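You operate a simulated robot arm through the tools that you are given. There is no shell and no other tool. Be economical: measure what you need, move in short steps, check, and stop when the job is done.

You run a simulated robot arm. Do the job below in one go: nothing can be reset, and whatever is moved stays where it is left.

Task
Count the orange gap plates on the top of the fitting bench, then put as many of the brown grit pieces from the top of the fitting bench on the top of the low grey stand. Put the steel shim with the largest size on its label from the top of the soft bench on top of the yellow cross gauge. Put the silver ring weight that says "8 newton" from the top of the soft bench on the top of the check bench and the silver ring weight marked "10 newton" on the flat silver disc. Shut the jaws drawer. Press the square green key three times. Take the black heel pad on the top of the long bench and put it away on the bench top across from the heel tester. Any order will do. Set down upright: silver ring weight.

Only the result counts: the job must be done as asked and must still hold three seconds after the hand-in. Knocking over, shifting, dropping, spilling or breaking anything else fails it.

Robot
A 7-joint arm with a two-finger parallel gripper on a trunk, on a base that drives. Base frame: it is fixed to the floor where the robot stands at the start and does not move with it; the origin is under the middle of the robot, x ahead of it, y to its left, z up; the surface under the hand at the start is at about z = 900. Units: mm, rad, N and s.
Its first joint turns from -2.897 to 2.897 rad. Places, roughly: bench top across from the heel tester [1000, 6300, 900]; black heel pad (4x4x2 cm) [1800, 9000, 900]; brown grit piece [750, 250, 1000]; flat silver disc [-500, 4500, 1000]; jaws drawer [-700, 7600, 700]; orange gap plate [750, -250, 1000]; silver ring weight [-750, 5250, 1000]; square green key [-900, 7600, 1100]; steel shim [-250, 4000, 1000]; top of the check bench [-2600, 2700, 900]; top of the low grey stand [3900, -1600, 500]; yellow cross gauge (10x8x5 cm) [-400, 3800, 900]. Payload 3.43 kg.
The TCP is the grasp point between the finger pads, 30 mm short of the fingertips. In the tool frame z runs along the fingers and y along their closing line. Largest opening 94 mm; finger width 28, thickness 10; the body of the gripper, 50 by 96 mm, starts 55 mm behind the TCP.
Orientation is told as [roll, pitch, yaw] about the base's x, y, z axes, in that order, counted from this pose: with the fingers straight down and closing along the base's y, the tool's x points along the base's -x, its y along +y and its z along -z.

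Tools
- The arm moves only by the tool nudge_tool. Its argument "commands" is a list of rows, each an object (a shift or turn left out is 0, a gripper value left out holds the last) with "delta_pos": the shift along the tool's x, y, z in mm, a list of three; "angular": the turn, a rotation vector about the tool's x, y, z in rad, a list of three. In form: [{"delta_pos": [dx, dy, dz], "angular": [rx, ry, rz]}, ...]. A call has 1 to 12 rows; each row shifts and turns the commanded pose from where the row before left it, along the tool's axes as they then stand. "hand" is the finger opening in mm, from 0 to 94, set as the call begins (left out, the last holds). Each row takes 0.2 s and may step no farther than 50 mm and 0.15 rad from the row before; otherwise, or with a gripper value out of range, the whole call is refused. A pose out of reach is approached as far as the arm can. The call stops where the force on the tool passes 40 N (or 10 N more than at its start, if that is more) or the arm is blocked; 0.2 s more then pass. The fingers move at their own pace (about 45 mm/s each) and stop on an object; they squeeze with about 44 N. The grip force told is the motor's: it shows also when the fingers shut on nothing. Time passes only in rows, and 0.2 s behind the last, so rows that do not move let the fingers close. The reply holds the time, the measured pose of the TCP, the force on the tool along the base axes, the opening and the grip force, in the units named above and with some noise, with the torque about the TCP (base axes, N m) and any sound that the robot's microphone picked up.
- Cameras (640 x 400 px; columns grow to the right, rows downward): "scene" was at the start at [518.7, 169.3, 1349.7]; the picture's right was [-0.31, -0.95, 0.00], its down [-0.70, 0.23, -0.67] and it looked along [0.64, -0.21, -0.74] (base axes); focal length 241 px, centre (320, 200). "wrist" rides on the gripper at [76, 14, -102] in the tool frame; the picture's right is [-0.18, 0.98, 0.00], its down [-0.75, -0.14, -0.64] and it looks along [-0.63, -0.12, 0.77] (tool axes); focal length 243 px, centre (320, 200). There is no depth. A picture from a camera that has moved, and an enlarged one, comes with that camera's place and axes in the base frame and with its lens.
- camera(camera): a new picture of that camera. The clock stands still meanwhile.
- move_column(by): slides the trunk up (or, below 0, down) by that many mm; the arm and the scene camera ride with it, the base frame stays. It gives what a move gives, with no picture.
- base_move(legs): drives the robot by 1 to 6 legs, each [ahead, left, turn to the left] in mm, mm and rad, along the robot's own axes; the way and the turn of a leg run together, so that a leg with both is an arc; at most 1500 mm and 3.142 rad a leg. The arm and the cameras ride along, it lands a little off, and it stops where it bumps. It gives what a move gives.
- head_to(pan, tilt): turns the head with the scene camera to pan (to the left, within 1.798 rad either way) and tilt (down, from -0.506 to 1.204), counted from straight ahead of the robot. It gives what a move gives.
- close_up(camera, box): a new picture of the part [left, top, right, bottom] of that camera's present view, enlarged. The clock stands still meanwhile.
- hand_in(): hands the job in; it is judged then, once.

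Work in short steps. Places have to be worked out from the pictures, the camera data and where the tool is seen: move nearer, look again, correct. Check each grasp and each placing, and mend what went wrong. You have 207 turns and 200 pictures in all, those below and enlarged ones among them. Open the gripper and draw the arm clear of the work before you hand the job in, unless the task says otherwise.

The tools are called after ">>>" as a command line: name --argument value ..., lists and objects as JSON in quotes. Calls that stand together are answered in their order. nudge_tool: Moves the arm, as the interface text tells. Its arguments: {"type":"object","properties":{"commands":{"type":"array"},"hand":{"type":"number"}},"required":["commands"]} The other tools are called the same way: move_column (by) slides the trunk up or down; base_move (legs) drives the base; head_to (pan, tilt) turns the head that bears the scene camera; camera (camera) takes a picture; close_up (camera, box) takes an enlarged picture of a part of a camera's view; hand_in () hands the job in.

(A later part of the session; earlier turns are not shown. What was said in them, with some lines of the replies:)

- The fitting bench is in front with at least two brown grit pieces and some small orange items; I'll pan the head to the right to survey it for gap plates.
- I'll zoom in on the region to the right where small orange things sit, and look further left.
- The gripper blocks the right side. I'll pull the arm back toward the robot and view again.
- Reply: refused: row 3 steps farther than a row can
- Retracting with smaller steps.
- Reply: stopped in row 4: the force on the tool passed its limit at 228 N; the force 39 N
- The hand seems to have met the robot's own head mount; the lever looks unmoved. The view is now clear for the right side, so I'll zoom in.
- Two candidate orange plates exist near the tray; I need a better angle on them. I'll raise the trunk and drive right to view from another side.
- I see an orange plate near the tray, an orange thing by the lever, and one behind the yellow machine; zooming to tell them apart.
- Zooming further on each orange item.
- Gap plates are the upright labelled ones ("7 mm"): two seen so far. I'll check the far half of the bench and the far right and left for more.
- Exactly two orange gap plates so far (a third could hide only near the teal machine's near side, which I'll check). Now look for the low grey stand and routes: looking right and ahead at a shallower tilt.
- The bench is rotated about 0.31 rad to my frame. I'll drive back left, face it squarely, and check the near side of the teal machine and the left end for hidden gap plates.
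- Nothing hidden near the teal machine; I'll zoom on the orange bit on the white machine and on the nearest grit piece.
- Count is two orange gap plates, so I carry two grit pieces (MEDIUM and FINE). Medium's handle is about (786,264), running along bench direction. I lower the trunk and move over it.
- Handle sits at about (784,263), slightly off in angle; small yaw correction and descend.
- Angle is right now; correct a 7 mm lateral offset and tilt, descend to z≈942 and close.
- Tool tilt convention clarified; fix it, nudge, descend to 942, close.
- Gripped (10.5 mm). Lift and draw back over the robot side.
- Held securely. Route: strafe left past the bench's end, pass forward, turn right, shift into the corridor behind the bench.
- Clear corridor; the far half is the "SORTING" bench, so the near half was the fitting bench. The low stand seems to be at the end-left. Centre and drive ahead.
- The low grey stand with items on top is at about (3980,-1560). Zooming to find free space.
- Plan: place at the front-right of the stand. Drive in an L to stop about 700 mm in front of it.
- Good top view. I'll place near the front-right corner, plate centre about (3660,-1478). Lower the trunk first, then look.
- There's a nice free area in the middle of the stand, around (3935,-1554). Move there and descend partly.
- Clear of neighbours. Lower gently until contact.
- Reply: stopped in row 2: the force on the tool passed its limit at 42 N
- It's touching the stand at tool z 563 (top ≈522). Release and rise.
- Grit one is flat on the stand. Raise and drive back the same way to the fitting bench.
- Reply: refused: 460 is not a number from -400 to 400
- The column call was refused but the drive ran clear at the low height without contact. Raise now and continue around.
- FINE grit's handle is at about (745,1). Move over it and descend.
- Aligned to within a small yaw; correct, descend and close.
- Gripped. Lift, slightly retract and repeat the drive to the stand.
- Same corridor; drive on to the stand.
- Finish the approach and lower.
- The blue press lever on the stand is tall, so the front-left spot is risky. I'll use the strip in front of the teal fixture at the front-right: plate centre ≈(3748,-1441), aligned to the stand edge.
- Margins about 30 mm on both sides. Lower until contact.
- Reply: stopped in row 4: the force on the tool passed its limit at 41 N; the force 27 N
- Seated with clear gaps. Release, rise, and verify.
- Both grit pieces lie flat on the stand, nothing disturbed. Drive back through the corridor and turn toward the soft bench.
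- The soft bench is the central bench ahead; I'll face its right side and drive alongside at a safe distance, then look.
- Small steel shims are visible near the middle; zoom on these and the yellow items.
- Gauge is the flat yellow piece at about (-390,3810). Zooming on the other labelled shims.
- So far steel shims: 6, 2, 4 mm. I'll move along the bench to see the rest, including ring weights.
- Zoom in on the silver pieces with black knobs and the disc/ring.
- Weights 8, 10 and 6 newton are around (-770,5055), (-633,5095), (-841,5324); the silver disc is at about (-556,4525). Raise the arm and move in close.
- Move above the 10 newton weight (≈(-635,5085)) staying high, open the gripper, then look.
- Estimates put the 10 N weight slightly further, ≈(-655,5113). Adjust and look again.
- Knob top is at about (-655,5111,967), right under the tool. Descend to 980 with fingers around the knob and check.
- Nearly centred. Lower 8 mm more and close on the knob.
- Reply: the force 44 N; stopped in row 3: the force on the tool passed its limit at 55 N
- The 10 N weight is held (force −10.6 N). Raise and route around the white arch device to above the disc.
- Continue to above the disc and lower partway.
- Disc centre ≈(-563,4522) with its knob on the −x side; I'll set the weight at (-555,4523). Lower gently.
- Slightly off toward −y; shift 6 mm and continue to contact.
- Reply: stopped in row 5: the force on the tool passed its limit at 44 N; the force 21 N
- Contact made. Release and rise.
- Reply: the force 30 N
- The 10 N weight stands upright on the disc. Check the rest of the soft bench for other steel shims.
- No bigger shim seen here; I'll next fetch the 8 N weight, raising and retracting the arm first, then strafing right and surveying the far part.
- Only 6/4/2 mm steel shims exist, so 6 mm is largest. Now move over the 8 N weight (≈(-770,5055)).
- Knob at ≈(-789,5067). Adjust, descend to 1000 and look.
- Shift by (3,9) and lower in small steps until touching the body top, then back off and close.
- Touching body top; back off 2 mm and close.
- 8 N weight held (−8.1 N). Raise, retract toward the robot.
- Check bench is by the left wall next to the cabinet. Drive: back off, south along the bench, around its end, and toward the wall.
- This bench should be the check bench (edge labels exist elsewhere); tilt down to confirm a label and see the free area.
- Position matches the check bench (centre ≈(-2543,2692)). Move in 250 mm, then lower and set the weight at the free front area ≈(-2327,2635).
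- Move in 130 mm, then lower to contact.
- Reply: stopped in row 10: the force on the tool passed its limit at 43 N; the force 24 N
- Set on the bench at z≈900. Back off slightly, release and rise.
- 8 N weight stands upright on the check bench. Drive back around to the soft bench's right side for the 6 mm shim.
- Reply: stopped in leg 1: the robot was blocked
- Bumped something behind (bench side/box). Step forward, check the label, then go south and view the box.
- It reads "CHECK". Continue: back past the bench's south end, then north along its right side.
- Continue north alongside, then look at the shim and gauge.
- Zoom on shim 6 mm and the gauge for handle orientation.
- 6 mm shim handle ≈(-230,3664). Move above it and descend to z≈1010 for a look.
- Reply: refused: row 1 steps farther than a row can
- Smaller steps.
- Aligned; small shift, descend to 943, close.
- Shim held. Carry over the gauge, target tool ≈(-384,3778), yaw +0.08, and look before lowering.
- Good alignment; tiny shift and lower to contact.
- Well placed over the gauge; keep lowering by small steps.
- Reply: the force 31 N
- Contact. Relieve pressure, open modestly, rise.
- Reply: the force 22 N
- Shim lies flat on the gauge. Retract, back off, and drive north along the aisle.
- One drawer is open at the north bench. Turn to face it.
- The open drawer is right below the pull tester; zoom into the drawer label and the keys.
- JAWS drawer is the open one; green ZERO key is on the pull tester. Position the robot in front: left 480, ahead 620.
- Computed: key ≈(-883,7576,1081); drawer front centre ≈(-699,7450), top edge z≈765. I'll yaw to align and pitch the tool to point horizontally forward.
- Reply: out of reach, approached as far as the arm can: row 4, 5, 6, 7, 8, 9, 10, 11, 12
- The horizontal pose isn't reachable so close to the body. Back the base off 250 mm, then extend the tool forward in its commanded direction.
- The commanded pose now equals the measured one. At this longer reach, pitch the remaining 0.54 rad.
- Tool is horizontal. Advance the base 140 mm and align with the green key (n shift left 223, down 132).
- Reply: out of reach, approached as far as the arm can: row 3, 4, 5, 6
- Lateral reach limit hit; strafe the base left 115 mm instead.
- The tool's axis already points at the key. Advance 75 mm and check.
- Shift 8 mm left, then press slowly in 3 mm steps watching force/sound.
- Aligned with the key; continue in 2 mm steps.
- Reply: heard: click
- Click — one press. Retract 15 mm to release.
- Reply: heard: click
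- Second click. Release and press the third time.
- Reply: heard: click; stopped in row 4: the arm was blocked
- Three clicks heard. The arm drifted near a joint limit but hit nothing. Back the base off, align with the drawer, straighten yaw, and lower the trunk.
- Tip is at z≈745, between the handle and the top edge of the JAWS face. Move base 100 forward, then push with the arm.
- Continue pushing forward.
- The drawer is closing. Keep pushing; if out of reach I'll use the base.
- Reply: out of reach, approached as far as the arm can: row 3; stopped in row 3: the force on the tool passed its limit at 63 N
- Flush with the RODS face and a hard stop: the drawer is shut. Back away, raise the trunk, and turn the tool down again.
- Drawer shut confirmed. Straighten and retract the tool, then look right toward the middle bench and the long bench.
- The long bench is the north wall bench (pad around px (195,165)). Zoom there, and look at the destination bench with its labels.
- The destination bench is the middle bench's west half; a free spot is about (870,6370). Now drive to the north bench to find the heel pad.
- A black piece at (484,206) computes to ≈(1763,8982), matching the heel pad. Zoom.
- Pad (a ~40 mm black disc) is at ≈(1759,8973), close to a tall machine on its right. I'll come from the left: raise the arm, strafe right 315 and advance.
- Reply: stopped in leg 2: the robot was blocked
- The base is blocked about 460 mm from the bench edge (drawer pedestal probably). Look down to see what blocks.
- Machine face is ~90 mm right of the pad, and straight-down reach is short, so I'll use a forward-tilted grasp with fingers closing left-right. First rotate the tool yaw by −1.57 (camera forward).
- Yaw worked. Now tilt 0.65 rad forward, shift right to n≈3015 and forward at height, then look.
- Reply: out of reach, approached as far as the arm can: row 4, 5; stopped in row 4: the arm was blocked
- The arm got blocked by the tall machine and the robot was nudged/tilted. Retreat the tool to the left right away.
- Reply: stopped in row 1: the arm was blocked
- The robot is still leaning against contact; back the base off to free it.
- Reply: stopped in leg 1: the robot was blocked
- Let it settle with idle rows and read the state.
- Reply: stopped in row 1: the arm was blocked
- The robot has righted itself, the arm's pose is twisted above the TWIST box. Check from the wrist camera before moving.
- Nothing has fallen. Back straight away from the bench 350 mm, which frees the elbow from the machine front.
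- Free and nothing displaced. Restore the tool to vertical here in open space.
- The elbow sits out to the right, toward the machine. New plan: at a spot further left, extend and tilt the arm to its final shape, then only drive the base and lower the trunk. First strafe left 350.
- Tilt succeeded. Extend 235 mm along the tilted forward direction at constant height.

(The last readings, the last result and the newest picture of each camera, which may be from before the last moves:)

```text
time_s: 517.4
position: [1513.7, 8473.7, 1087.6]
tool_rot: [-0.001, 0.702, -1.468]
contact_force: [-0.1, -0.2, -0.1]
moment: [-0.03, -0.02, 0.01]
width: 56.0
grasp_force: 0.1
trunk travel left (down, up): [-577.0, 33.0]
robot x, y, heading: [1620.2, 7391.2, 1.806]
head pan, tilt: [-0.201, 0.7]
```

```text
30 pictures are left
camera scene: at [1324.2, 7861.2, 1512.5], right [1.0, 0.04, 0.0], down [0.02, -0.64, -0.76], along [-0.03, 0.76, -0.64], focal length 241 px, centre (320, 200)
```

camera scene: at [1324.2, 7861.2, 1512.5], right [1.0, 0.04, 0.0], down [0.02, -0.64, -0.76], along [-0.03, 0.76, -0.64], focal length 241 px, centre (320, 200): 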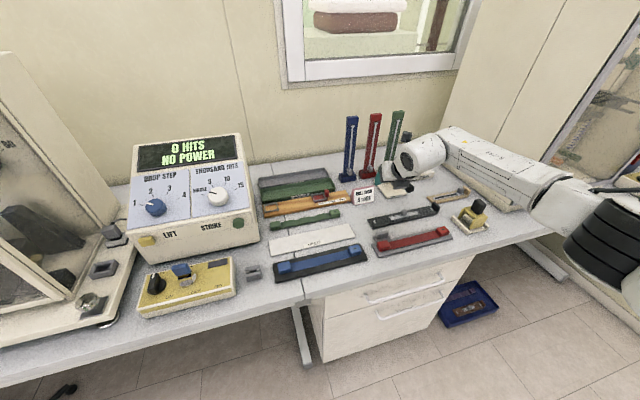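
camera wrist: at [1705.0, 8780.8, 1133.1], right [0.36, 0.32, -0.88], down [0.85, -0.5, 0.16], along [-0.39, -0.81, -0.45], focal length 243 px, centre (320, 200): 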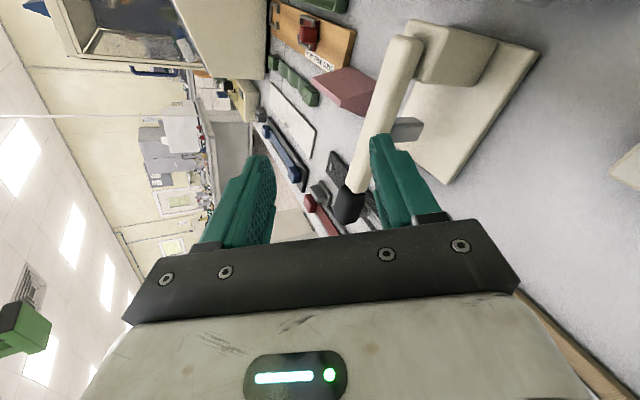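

Reach is fine. To keep the elbow away from the machine I'll aim the tool a bit more to the right (yaw −0.19) and shift 118 mm right relative to the robot, so the base can stay further left.

>>> nudge_tool --commands '[{"angular": [-0.062, 0, 0.0735]}, {"angular": [-0.062, 0, 0.0735]}, {"delta_pos": [12, 36, 10]}, {"delta_pos": [12, 36, 10]}, {"delta_pos": [12, 36, 10]}]'

>>> camera --camera "scene"

```text
time_s: 518.6
position: [1624.5, 8511.0, 1088.5]
tool_rot: [-0.002, 0.703, -1.659]
contact_force: [-0.3, 0.3, -0.2]
moment: [0.02, -0.02, -0.02]
width: 55.8
grasp_force: 0.0
trunk travel left (down, up): [-577.0, 33.0]
robot x, y, heading: [1622.5, 7393.4, 1.813]
head pan, tilt: [-0.201, 0.7]
```

```text
29 pictures are left
camera scene: at [1323.9, 7861.0, 1512.5], right [1.0, 0.04, 0.0], down [0.02, -0.64, -0.76], along [-0.03, 0.76, -0.64], focal length 241 px, centre (320, 200)
```

scene: 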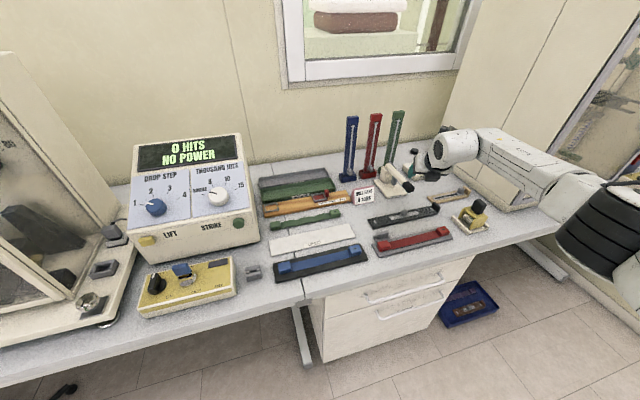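

Reached. Check where the elbow is before driving in: pan the head to it.

>>> head_to --pan -0.9 --tilt 0.55

>>> camera --camera "scene"

```text
time_s: 519.7
position: [1623.1, 8509.3, 1089.1]
tool_rot: [-0.001, 0.702, -1.662]
contact_force: [0.2, -0.2, 0.0]
moment: [0.01, 0.01, 0.0]
width: 56.3
grasp_force: 0.0
trunk travel left (down, up): [-577.0, 33.0]
robot x, y, heading: [1619.1, 7391.5, 1.808]
head pan, tilt: [-0.901, 0.55]
```

```text
28 pictures are left
camera scene: at [1382.5, 7847.1, 1525.6], right [0.79, -0.61, 0.0], down [-0.32, -0.41, -0.85], along [0.52, 0.67, -0.52], focal length 241 px, centre (320, 200)
```

scene: 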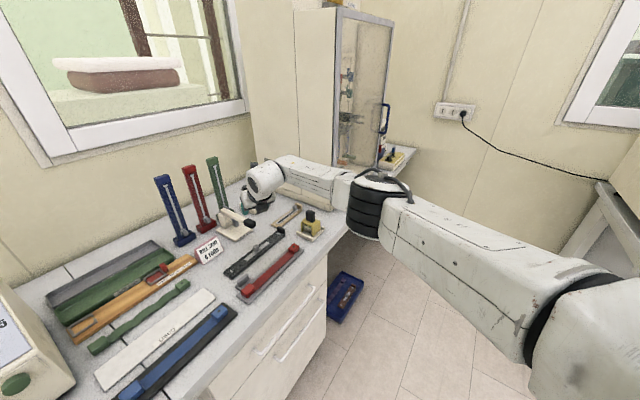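

The elbow still bulges right too much; a straighter arm from further left avoids the machine. Strafe left 200, then extend further right/forward in steps.

>>> base_move --legs '[[0, 200, 0]]'

>>> nudge_tool --commands '[{"angular": [-0.0644, 0, 0.0765]}, {"delta_pos": [14.7, 35.1, 12.3]}, {"delta_pos": [14.7, 35.1, 12.3]}, {"delta_pos": [14.7, 35.1, 12.3]}]'

```text
time_s: 521.3
position: [1428.9, 8463.7, 1089.3]
tool_rot: [-0.003, 0.703, -1.662]
contact_force: [1.0, 0.1, -0.8]
moment: [-0.03, -0.01, 0.02]
width: 55.7
grasp_force: 0.0
trunk travel left (down, up): [-577.0, 33.0]
robot x, y, heading: [1422.6, 7350.5, 1.807]
head pan, tilt: [-0.901, 0.55]
```

```text
time_s: 522.3
position: [1509.1, 8472.0, 1089.5]
tool_rot: [-0.004, 0.702, -1.763]
contact_force: [0.1, -0.9, 0.7]
moment: [0.0, -0.03, 0.02]
width: 56.0
grasp_force: 0.0
out of reach, approached as far as the arm can: row 3, 4
trunk travel left (down, up): [-577.0, 33.0]
robot x, y, heading: [1425.6, 7348.8, 1.804]
head pan, tilt: [-0.901, 0.55]
```

The arm is near its reach limit, so the elbow bulge is modest. Pull back slightly to a reachable relative pose, then strafe right 425 and re-check.

>>> nudge_tool --commands '[{"delta_pos": [-5, -36, -4.5]}, {"delta_pos": [-5, -36, -4.5]}]'

>>> base_move --legs '[[0, -425, 0]]'

>>> camera --camera "scene"

```text
time_s: 522.9
position: [1438.1, 8474.3, 1091.4]
tool_rot: [-0.005, 0.7, -1.765]
contact_force: [-0.9, 0.9, -0.2]
moment: [-0.01, 0.03, 0.0]
width: 56.1
grasp_force: 0.1
trunk travel left (down, up): [-577.0, 33.0]
robot x, y, heading: [1421.5, 7352.3, 1.805]
head pan, tilt: [-0.901, 0.55]
```

```text
time_s: 525.5
position: [1855.5, 8571.9, 1091.1]
tool_rot: [0.001, 0.701, -1.769]
contact_force: [-0.5, -0.2, -0.2]
moment: [-0.01, 0.0, -0.01]
width: 56.1
grasp_force: 0.1
trunk travel left (down, up): [-577.0, 33.0]
robot x, y, heading: [1834.9, 7450.7, 1.799]
head pan, tilt: [-0.901, 0.55]
```

```text
27 pictures are left
camera scene: at [1602.8, 7899.9, 1525.7], right [0.78, -0.62, 0.0], down [-0.32, -0.41, -0.85], along [0.53, 0.67, -0.52], focal length 241 px, centre (320, 200)
```

scene: 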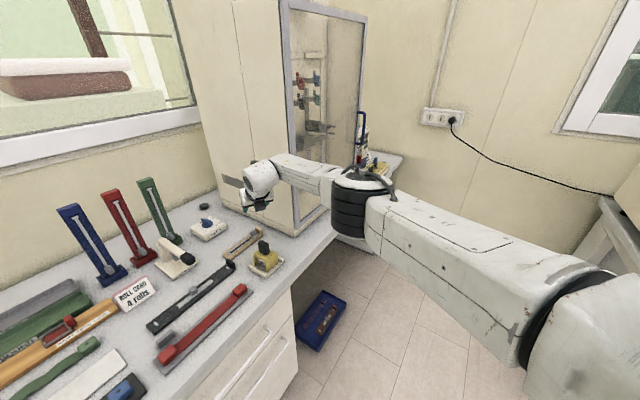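

Geometry check (known link lengths) says the arm is nearly straight, elbow up, clear of the machine. Drive ahead 340 mm and check.

>>> base_move --legs '[[340, 5, 0]]'

>>> camera --camera "wrist"

>>> camera --camera "scene"

```text
time_s: 527.7
position: [1772.1, 8903.1, 1090.9]
tool_rot: [-0.002, 0.702, -1.768]
contact_force: [-0.2, 0.2, -0.3]
moment: [0.02, 0.05, 0.0]
width: 55.8
grasp_force: 0.1
trunk travel left (down, up): [-577.0, 33.0]
robot x, y, heading: [1752.3, 7774.4, 1.805]
head pan, tilt: [-0.901, 0.55]
```

```text
26 pictures are left
camera wrist: at [1785.1, 8891.6, 1218.7], right [0.94, -0.33, -0.12], down [-0.33, -0.94, 0.0], along [-0.11, 0.04, -0.99], focal length 243 px, centre (320, 200)
```

wrist: 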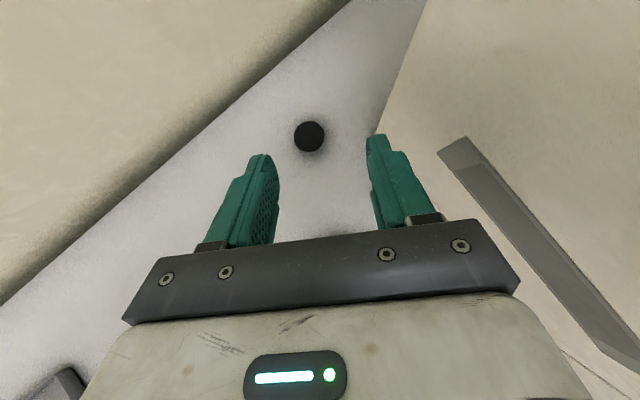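

```text
25 pictures are left
camera scene: at [1520.1, 8231.1, 1525.7], right [0.78, -0.62, 0.0], down [-0.32, -0.41, -0.85], along [0.53, 0.67, -0.52], focal length 241 px, centre (320, 200)
```

scene: 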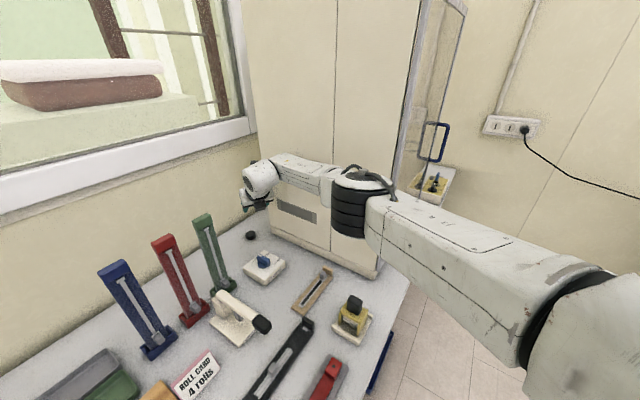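

Pad seen at (1763,8983). Drive 63 mm more, then lower the trunk 110 and check.

>>> base_move --legs '[[63, -2, 0]]'

>>> move_column --by -110

>>> camera --camera "wrist"

```text
time_s: 528.7
position: [1758.8, 8965.7, 1092.3]
tool_rot: [-0.001, 0.702, -1.768]
contact_force: [0.0, 0.0, -0.7]
moment: [0.02, 0.0, 0.02]
width: 56.0
grasp_force: 0.1
trunk travel left (down, up): [-577.0, 33.0]
robot x, y, heading: [1741.6, 7836.5, 1.798]
head pan, tilt: [-0.901, 0.55]
```

```text
time_s: 530.1
position: [1757.5, 8966.0, 980.2]
tool_rot: [-0.001, 0.7, -1.768]
contact_force: [0.3, 0.1, 0.0]
moment: [0.01, -0.01, -0.04]
width: 55.7
grasp_force: 0.1
trunk travel left (down, up): [-467.0, 143.0]
robot x, y, heading: [1743.0, 7838.1, 1.8]
head pan, tilt: [-0.901, 0.55]
```

```text
24 pictures are left
camera wrist: at [1771.2, 8954.3, 1108.7], right [0.94, -0.33, -0.12], down [-0.33, -0.94, 0.0], along [-0.11, 0.04, -0.99], focal length 243 px, centre (320, 200)
```

wrist: 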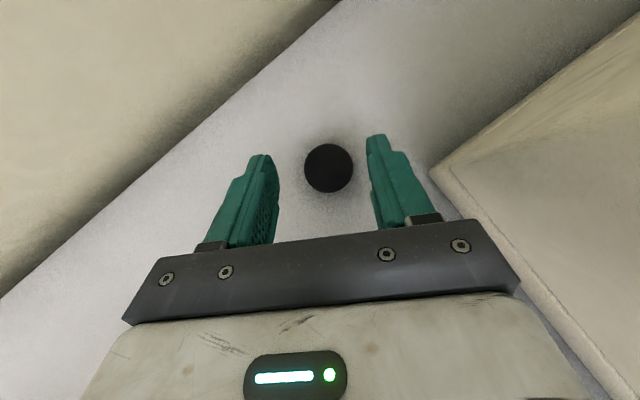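

Pad is 19 mm ahead and 4 mm right of the tool point — right for the tilted grasp. Shift 4 mm, lower 40, close.

>>> nudge_tool --commands '[{"delta_pos": [0, 4, 0]}]'

>>> move_column --by -41

>>> nudge_tool --commands '[{}, {}, {}]' --hand 0

>>> camera --camera "wrist"

```text
time_s: 530.5
position: [1761.9, 8966.6, 981.3]
tool_rot: [-0.002, 0.7, -1.766]
contact_force: [0.4, -0.4, -0.5]
moment: [0.01, 0.01, 0.01]
width: 55.9
grasp_force: 0.1
trunk travel left (down, up): [-467.0, 143.0]
robot x, y, heading: [1744.2, 7839.9, 1.808]
head pan, tilt: [-0.901, 0.55]
```

```text
time_s: 531.4
position: [1762.4, 8964.3, 939.4]
tool_rot: [-0.002, 0.701, -1.768]
contact_force: [0.3, -1.0, -0.5]
moment: [0.01, 0.0, -0.01]
width: 56.0
grasp_force: 0.1
trunk travel left (down, up): [-426.0, 184.0]
robot x, y, heading: [1744.3, 7836.4, 1.802]
head pan, tilt: [-0.901, 0.55]
```

```text
time_s: 532.2
position: [1762.5, 8965.5, 939.1]
tool_rot: [-0.001, 0.703, -1.768]
contact_force: [-0.9, -0.2, 0.8]
moment: [0.03, 0.05, 0.05]
width: 31.9
grasp_force: 41.9
trunk travel left (down, up): [-426.0, 184.0]
robot x, y, heading: [1738.2, 7840.7, 1.806]
head pan, tilt: [-0.901, 0.55]
```

```text
23 pictures are left
camera wrist: at [1774.8, 8953.7, 1067.6], right [0.94, -0.33, -0.12], down [-0.33, -0.94, 0.0], along [-0.12, 0.04, -0.99], focal length 243 px, centre (320, 200)
```

wrist: 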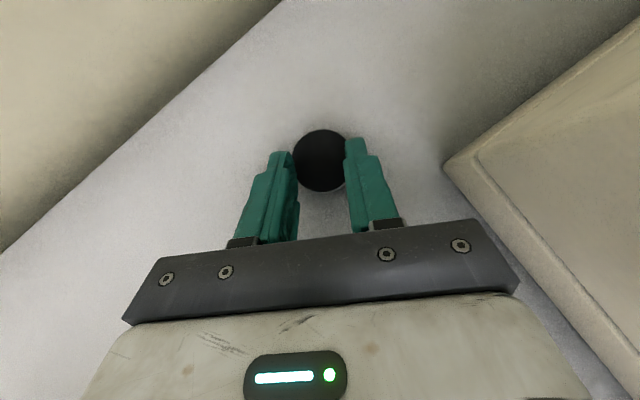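

Grip is on the rear chord (32 mm). Reopen, move 10 mm forward, and regrip.

>>> nudge_tool --commands '[{}, {}, {"delta_pos": [7.6, 0, 6.4]}, {}]' --hand 56

>>> nudge_tool --commands '[{}, {}, {}]' --hand 0

>>> camera --camera "wrist"

```text
time_s: 533.2
position: [1765.0, 8973.8, 940.5]
tool_rot: [-0.002, 0.702, -1.768]
contact_force: [0.7, 0.5, -0.3]
moment: [-0.01, -0.01, -0.04]
width: 55.8
grasp_force: 0.0
trunk travel left (down, up): [-426.0, 184.0]
robot x, y, heading: [1740.5, 7841.6, 1.807]
head pan, tilt: [-0.901, 0.55]
```

```text
time_s: 534.0
position: [1765.8, 8974.4, 940.1]
tool_rot: [-0.002, 0.701, -1.768]
contact_force: [0.3, -0.3, 0.1]
moment: [0.03, 0.03, -0.01]
width: 34.4
grasp_force: 44.0
trunk travel left (down, up): [-426.0, 184.0]
robot x, y, heading: [1741.6, 7841.4, 1.807]
head pan, tilt: [-0.901, 0.55]
```

```text
22 pictures are left
camera wrist: at [1778.0, 8963.6, 1068.2], right [0.94, -0.33, -0.12], down [-0.33, -0.94, 0.0], along [-0.11, 0.04, -0.99], focal length 243 px, centre (320, 200)
```

wrist: 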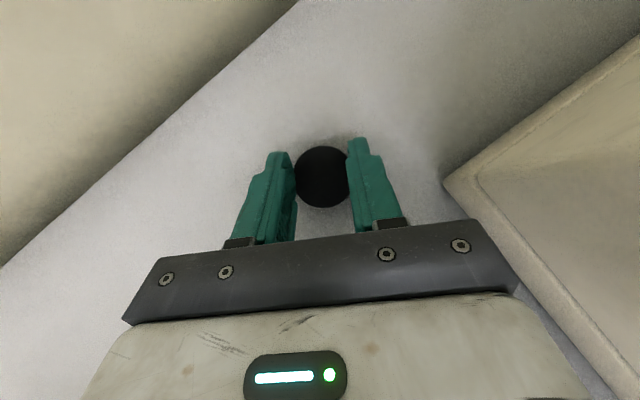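

Good full grip now. Raise the trunk and check it is held.

>>> move_column --by 150

>>> camera --camera "wrist"

>>> base_move --legs '[[-400, 0, 0]]'

```text
time_s: 535.7
position: [1765.1, 8974.7, 1090.1]
tool_rot: [-0.002, 0.701, -1.768]
contact_force: [-0.4, -0.5, -0.2]
moment: [0.01, 0.0, -0.03]
width: 33.0
grasp_force: 44.3
trunk travel left (down, up): [-576.0, 34.0]
robot x, y, heading: [1743.7, 7839.5, 1.801]
head pan, tilt: [-0.901, 0.55]
```

```text
21 pictures are left
camera wrist: at [1778.0, 8963.6, 1218.0], right [0.94, -0.33, -0.12], down [-0.33, -0.94, 0.0], along [-0.11, 0.04, -0.99], focal length 243 px, centre (320, 200)
```

wrist: 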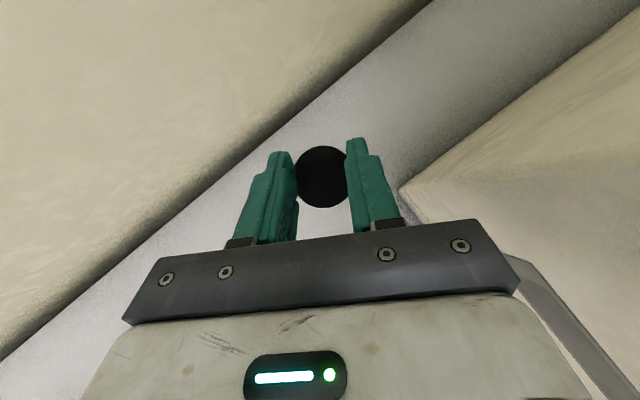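

```text
time_s: 538.2
position: [1863.0, 8585.1, 1089.4]
tool_rot: [-0.003, 0.702, -1.773]
contact_force: [0.8, 0.3, -0.5]
moment: [-0.02, 0.0, 0.03]
width: 35.4
grasp_force: 43.5
trunk travel left (down, up): [-576.0, 34.0]
robot x, y, heading: [1831.7, 7450.3, 1.794]
head pan, tilt: [-0.901, 0.55]
```

Pad held. Strafe left away from the machine, then fold the arm: retract, untilt, retract further (I'll re-tilt equally when placing so the pad sits flat).

>>> base_move --legs '[[0, 450, 0]]'

>>> nudge_tool --commands '[{"delta_pos": [-30, 0, -25.2]}, {"delta_pos": [-30, 0, -25.2]}, {"delta_pos": [-30, 0, -25.2]}, {"delta_pos": [-30, 0, -25.2]}, {"delta_pos": [-30, 0, -25.2]}, {"delta_pos": [-30, 0, -25.2]}, {"angular": [0, -0.14, 0]}, {"angular": [0, -0.14, 0]}, {"angular": [0, -0.14, 0]}, {"angular": [0, -0.14, 0]}, {"angular": [0, -0.14, 0]}]'

>>> nudge_tool --commands '[{"delta_pos": [-40, -10, -15]}, {"delta_pos": [-40, -10, -15]}, {"delta_pos": [-40, -10, -15]}, {"delta_pos": [-40, -10, -15]}, {"delta_pos": [-40, -10, -15]}]'

>>> camera --camera "wrist"

```text
time_s: 541.0
position: [1417.7, 8484.1, 1090.1]
tool_rot: [-0.003, 0.701, -1.771]
contact_force: [0.2, 0.3, 0.4]
moment: [0.02, 0.0, 0.01]
width: 35.5
grasp_force: 43.5
trunk travel left (down, up): [-576.0, 34.0]
robot x, y, heading: [1391.6, 7348.6, 1.797]
head pan, tilt: [-0.901, 0.55]
```

```text
time_s: 543.4
position: [1370.9, 8253.8, 1089.5]
tool_rot: [-0.002, 0.001, -1.768]
contact_force: [1.1, 0.7, 0.7]
moment: [0.0, 0.0, -0.03]
width: 35.6
grasp_force: 43.6
trunk travel left (down, up): [-576.0, 34.0]
robot x, y, heading: [1391.9, 7345.5, 1.8]
head pan, tilt: [-0.901, 0.55]
```

```text
time_s: 544.5
position: [1283.3, 8066.6, 1164.6]
tool_rot: [-0.001, 0.002, -1.769]
contact_force: [0.1, 0.5, -0.3]
moment: [-0.01, 0.04, -0.03]
width: 35.5
grasp_force: 44.1
trunk travel left (down, up): [-576.0, 34.0]
robot x, y, heading: [1387.5, 7346.6, 1.8]
head pan, tilt: [-0.901, 0.55]
```

```text
20 pictures are left
camera wrist: at [1312.7, 8138.1, 1268.5], right [0.93, -0.37, 0.0], down [-0.29, -0.71, 0.64], along [-0.24, -0.59, -0.77], focal length 243 px, centre (320, 200)
```

wrist: 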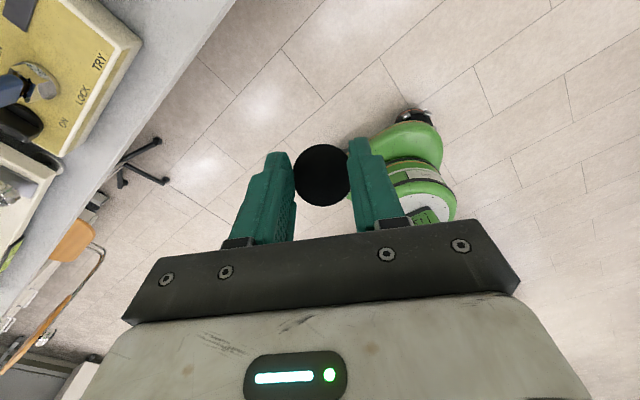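

Pad held. Turn to face the middle bench's direction (+n), reverse west along the aisle, then shift south beside the bench.

>>> base_move --legs '[[0, 0, -1.492], [-1500, 0, 0], [-142, 0, 0], [0, -600, 0]]'

>>> head_to --pan 0.0 --tilt 0.85

>>> camera --camera "scene"

```text
time_s: 559.6
position: [736.9, 6427.5, 1166.9]
tool_rot: [-0.002, 0.003, 3.045]
contact_force: [0.6, 0.6, 0.2]
moment: [0.0, 0.05, -0.02]
width: 35.3
grasp_force: 43.8
trunk travel left (down, up): [-576.0, 34.0]
robot x, y, heading: [29.1, 6249.2, 0.333]
head pan, tilt: [-0.901, 0.55]
```

```text
time_s: 560.8
position: [736.6, 6426.8, 1165.7]
tool_rot: [-0.002, 0.001, 3.045]
contact_force: [0.3, -0.2, 0.0]
moment: [-0.02, 0.01, -0.02]
width: 35.4
grasp_force: 43.5
trunk travel left (down, up): [-576.0, 34.0]
robot x, y, heading: [30.7, 6249.9, 0.33]
head pan, tilt: [0.0, 0.85]
```

```text
19 pictures are left
camera scene: at [461.7, 6599.8, 1499.3], right [0.32, -0.95, 0.0], down [-0.71, -0.24, -0.66], along [0.62, 0.21, -0.75], focal length 241 px, centre (320, 200)
```

scene: 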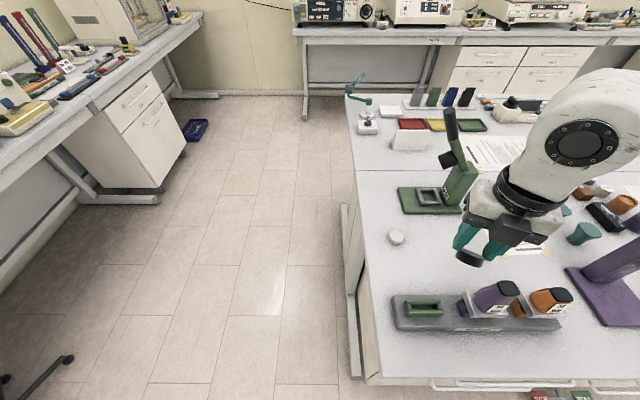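

Free spot at ≈(865,6393) between the grey rail and the green press. Extend 150 mm, descend to 1088 and re-tilt 0.7.

>>> nudge_tool --commands '[{"delta_pos": [37.5, 0, 19.5]}, {"delta_pos": [37.5, 0, 19.5]}, {"delta_pos": [37.5, 0, 19.5]}, {"delta_pos": [37.5, 0, 19.5]}, {"angular": [0, 0.14, 0]}, {"angular": [0, 0.14, 0]}, {"angular": [0, 0.14, 0]}, {"angular": [0, 0.14, 0]}, {"angular": [0, 0.14, 0]}]'

>>> camera --camera "wrist"

>>> camera --camera "scene"

```text
time_s: 562.8
position: [886.4, 6411.9, 1088.3]
tool_rot: [-0.004, 0.705, 3.041]
contact_force: [-0.2, 1.1, -0.4]
moment: [0.0, -0.02, -0.01]
width: 35.5
grasp_force: 44.0
trunk travel left (down, up): [-576.0, 34.0]
robot x, y, heading: [28.3, 6249.4, 0.327]
head pan, tilt: [0.0, 0.85]
```

```text
18 pictures are left
camera wrist: at [877.4, 6398.9, 1215.6], right [-0.23, -0.96, -0.12], down [-0.97, 0.24, 0.0], along [0.03, 0.12, -0.99], focal length 243 px, centre (320, 200)
```

wrist: 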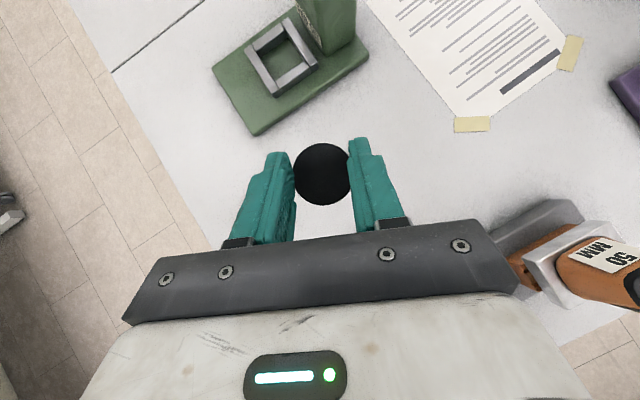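

```text
17 pictures are left
camera scene: at [461.7, 6599.9, 1499.3], right [0.32, -0.95, 0.0], down [-0.71, -0.24, -0.66], along [0.62, 0.21, -0.75], focal length 241 px, centre (320, 200)
```

scene: 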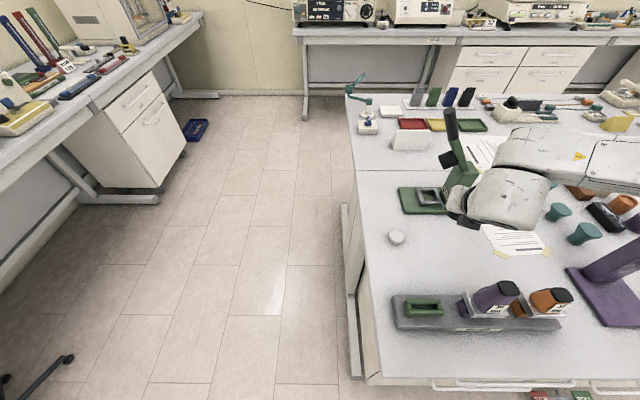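

Below the pad is clear surface (≥110 mm to the press and paper). Lower the trunk 138 mm and check.

>>> move_column --by -138

>>> camera --camera "wrist"

>>> camera --camera "scene"

```text
time_s: 564.4
position: [886.8, 6413.6, 950.2]
tool_rot: [-0.003, 0.702, 3.044]
contact_force: [0.1, -0.2, -0.4]
moment: [-0.02, -0.01, 0.0]
width: 35.4
grasp_force: 44.2
trunk travel left (down, up): [-438.0, 172.0]
robot x, y, heading: [32.5, 6249.4, 0.335]
head pan, tilt: [0.0, 0.85]
```

```text
16 pictures are left
camera wrist: at [877.5, 6398.9, 1077.4], right [-0.23, -0.96, -0.12], down [-0.97, 0.24, 0.0], along [0.03, 0.12, -0.99], focal length 243 px, centre (320, 200)
```

wrist: 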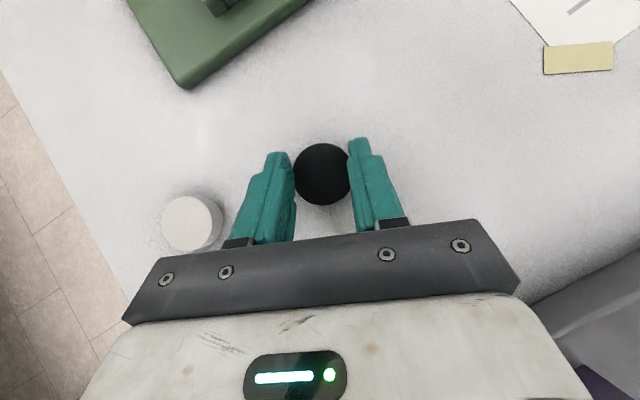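

```text
15 pictures are left
camera scene: at [461.7, 6599.9, 1361.3], right [0.32, -0.95, 0.0], down [-0.71, -0.24, -0.66], along [0.62, 0.21, -0.75], focal length 241 px, centre (320, 200)
```

scene: 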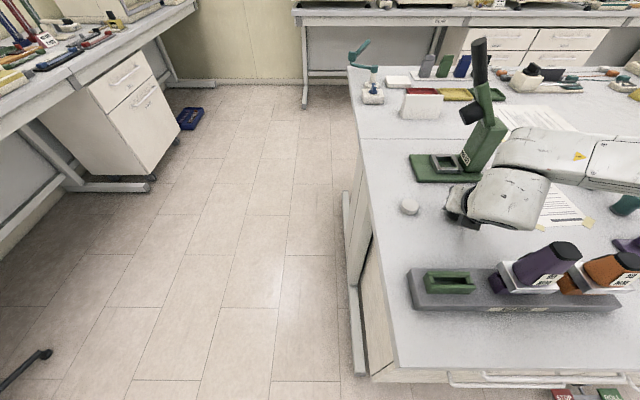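

Clear around. Lower 8 mm by trunk, then small steps to contact.

>>> move_column --by -7

>>> nudge_tool --commands '[{"delta_pos": [-1.0, 0, 1.2]}, {"delta_pos": [-1.0, 0, 1.2]}, {"delta_pos": [-1.0, 0, 1.2]}, {"delta_pos": [-1.0, 0, 1.2]}]'

```text
time_s: 565.0
position: [888.5, 6413.0, 942.8]
tool_rot: [-0.003, 0.703, 3.045]
contact_force: [0.1, 0.6, 0.0]
moment: [0.04, 0.01, 0.01]
width: 35.6
grasp_force: 43.6
trunk travel left (down, up): [-431.0, 179.0]
robot x, y, heading: [33.6, 6250.1, 0.331]
head pan, tilt: [0.0, 0.85]
```

```text
time_s: 566.0
position: [886.1, 6412.5, 939.8]
tool_rot: [-0.002, 0.708, 3.044]
contact_force: [-2.5, -1.2, 28.4]
moment: [-0.05, -0.04, -0.03]
width: 35.6
grasp_force: 43.4
trunk travel left (down, up): [-431.0, 179.0]
robot x, y, heading: [30.5, 6249.4, 0.336]
head pan, tilt: [0.0, 0.85]
```

Contact (28 N up). Ease off slightly, release, and raise the trunk.

>>> nudge_tool --commands '[{"delta_pos": [1.0, 0, -1.2]}, {}]'

>>> nudge_tool --commands '[{}, {}]' --hand 54

>>> move_column --by 150

>>> camera --camera "wrist"

```text
time_s: 566.6
position: [885.9, 6413.2, 939.9]
tool_rot: [-0.003, 0.706, 3.04]
contact_force: [4.3, 0.2, 27.4]
moment: [-0.05, -0.4, 0.0]
width: 35.5
grasp_force: 44.3
trunk travel left (down, up): [-431.0, 179.0]
robot x, y, heading: [33.6, 6245.1, 0.329]
head pan, tilt: [0.0, 0.85]
```

```text
time_s: 567.2
position: [884.2, 6413.5, 937.6]
tool_rot: [-0.002, 0.7, 3.044]
contact_force: [0.5, -1.3, 0.3]
moment: [0.01, 0.0, 0.01]
width: 54.1
grasp_force: 0.1
trunk travel left (down, up): [-431.0, 179.0]
robot x, y, heading: [33.2, 6246.9, 0.328]
head pan, tilt: [0.0, 0.85]
```

```text
time_s: 569.0
position: [885.9, 6412.9, 1087.1]
tool_rot: [-0.002, 0.703, 3.044]
contact_force: [-0.1, -0.5, 0.6]
moment: [0.05, -0.01, -0.01]
width: 53.8
grasp_force: 0.1
trunk travel left (down, up): [-581.0, 29.0]
robot x, y, heading: [32.1, 6248.7, 0.325]
head pan, tilt: [0.0, 0.85]
```

```text
14 pictures are left
camera wrist: at [876.6, 6398.9, 1215.7], right [-0.23, -0.96, -0.12], down [-0.97, 0.24, 0.0], along [0.02, 0.12, -0.99], focal length 243 px, centre (320, 200)
```

wrist: 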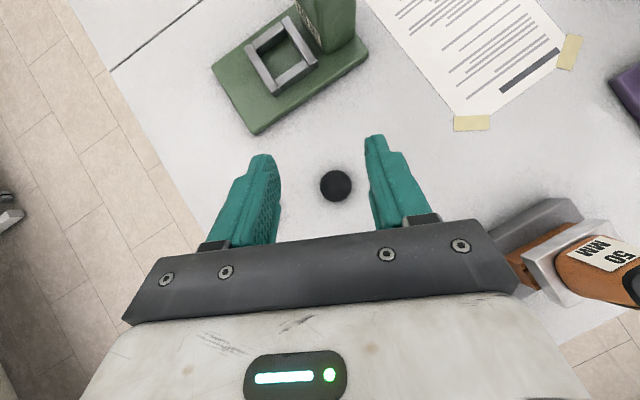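

Pad lies flat on the bench top. Untilt, fold the arm back and move the base away.

>>> nudge_tool --commands '[{"angular": [0, -0.14, 0]}, {"angular": [0, -0.14, 0]}, {"angular": [0, -0.14, 0]}, {"angular": [0, -0.14, 0]}, {"angular": [0, -0.14, 0]}, {"delta_pos": [-40, 0, -20]}, {"delta_pos": [-40, 0, -20]}, {"delta_pos": [-40, 0, -20]}, {"delta_pos": [-40, 0, -20]}, {"delta_pos": [-40, 0, 0]}]'

>>> base_move --legs '[[-120, 0, 0]]'

>>> head_to --pan 0.0 --tilt 0.7

>>> camera --camera "scene"

```text
time_s: 571.1
position: [684.2, 6431.9, 1169.2]
tool_rot: [-0.002, 0.0, 3.044]
contact_force: [-1.5, 0.4, 0.2]
moment: [0.04, 0.0, -0.02]
width: 54.0
grasp_force: 0.0
trunk travel left (down, up): [-581.0, 29.0]
robot x, y, heading: [33.3, 6250.4, 0.33]
head pan, tilt: [0.0, 0.85]
```

```text
time_s: 572.4
position: [566.9, 6392.0, 1169.0]
tool_rot: [-0.001, 0.002, 3.045]
contact_force: [-0.4, 0.2, -0.3]
moment: [-0.03, 0.0, 0.0]
width: 54.3
grasp_force: 0.1
trunk travel left (down, up): [-581.0, 29.0]
robot x, y, heading: [-86.5, 6210.4, 0.327]
head pan, tilt: [0.0, 0.85]
```

```text
time_s: 573.1
position: [568.9, 6392.5, 1167.9]
tool_rot: [-0.002, 0.002, 3.047]
contact_force: [-0.5, 0.3, 0.0]
moment: [-0.03, -0.03, 0.01]
width: 54.1
grasp_force: 0.0
trunk travel left (down, up): [-581.0, 29.0]
robot x, y, heading: [-85.2, 6209.1, 0.33]
head pan, tilt: [0.0, 0.7]
```

```text
13 pictures are left
camera scene: at [351.5, 6562.1, 1516.5], right [0.32, -0.95, 0.0], down [-0.61, -0.21, -0.76], along [0.72, 0.25, -0.64], focal length 241 px, centre (320, 200)
```

scene: 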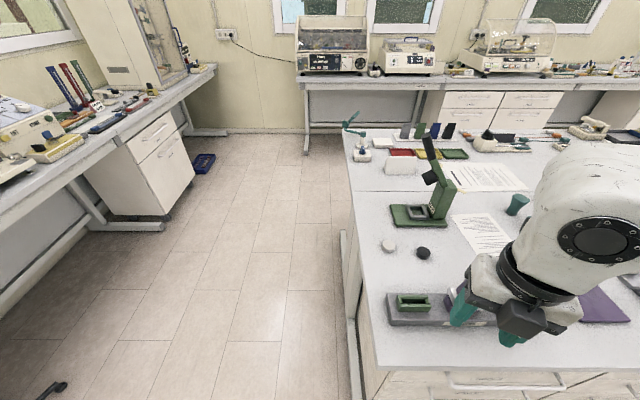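

All parts of the job are in place, the gripper is open and the arm is clear of the work. Handing in.

>>> hand_in

```text
The job is handed in.
```

I finished every part of the job and handed it in, but while I was fetching the heel pad the arm hit the tall machine on the long bench.

- **Arm collision:** the hit nudged and briefly tilted the robot. In the later pictures nothing had fallen and the machine looked to be where it was, but a small shift of the machine can't be ruled out.
- **Grit pieces:** I counted two orange gap plates, so I put two brown grit pieces on the low grey stand.
- **Steel shim:** the labels I found were 2, 4 and 6 mm, so the 6 mm shim lies flat on the yellow cross gauge.
- **Ring weights:** the 10 newton weight stands upright on the flat silver disc, and the 8 newton weight stands upright on the check bench.
- **Drawer and key:** the jaws drawer is shut flush. I pressed the green key three times and heard three clicks.
- **Heel pad:** it is flat on the middle bench top at the place you gave. I went by those coordinates and did not find a label that named the heel tester.
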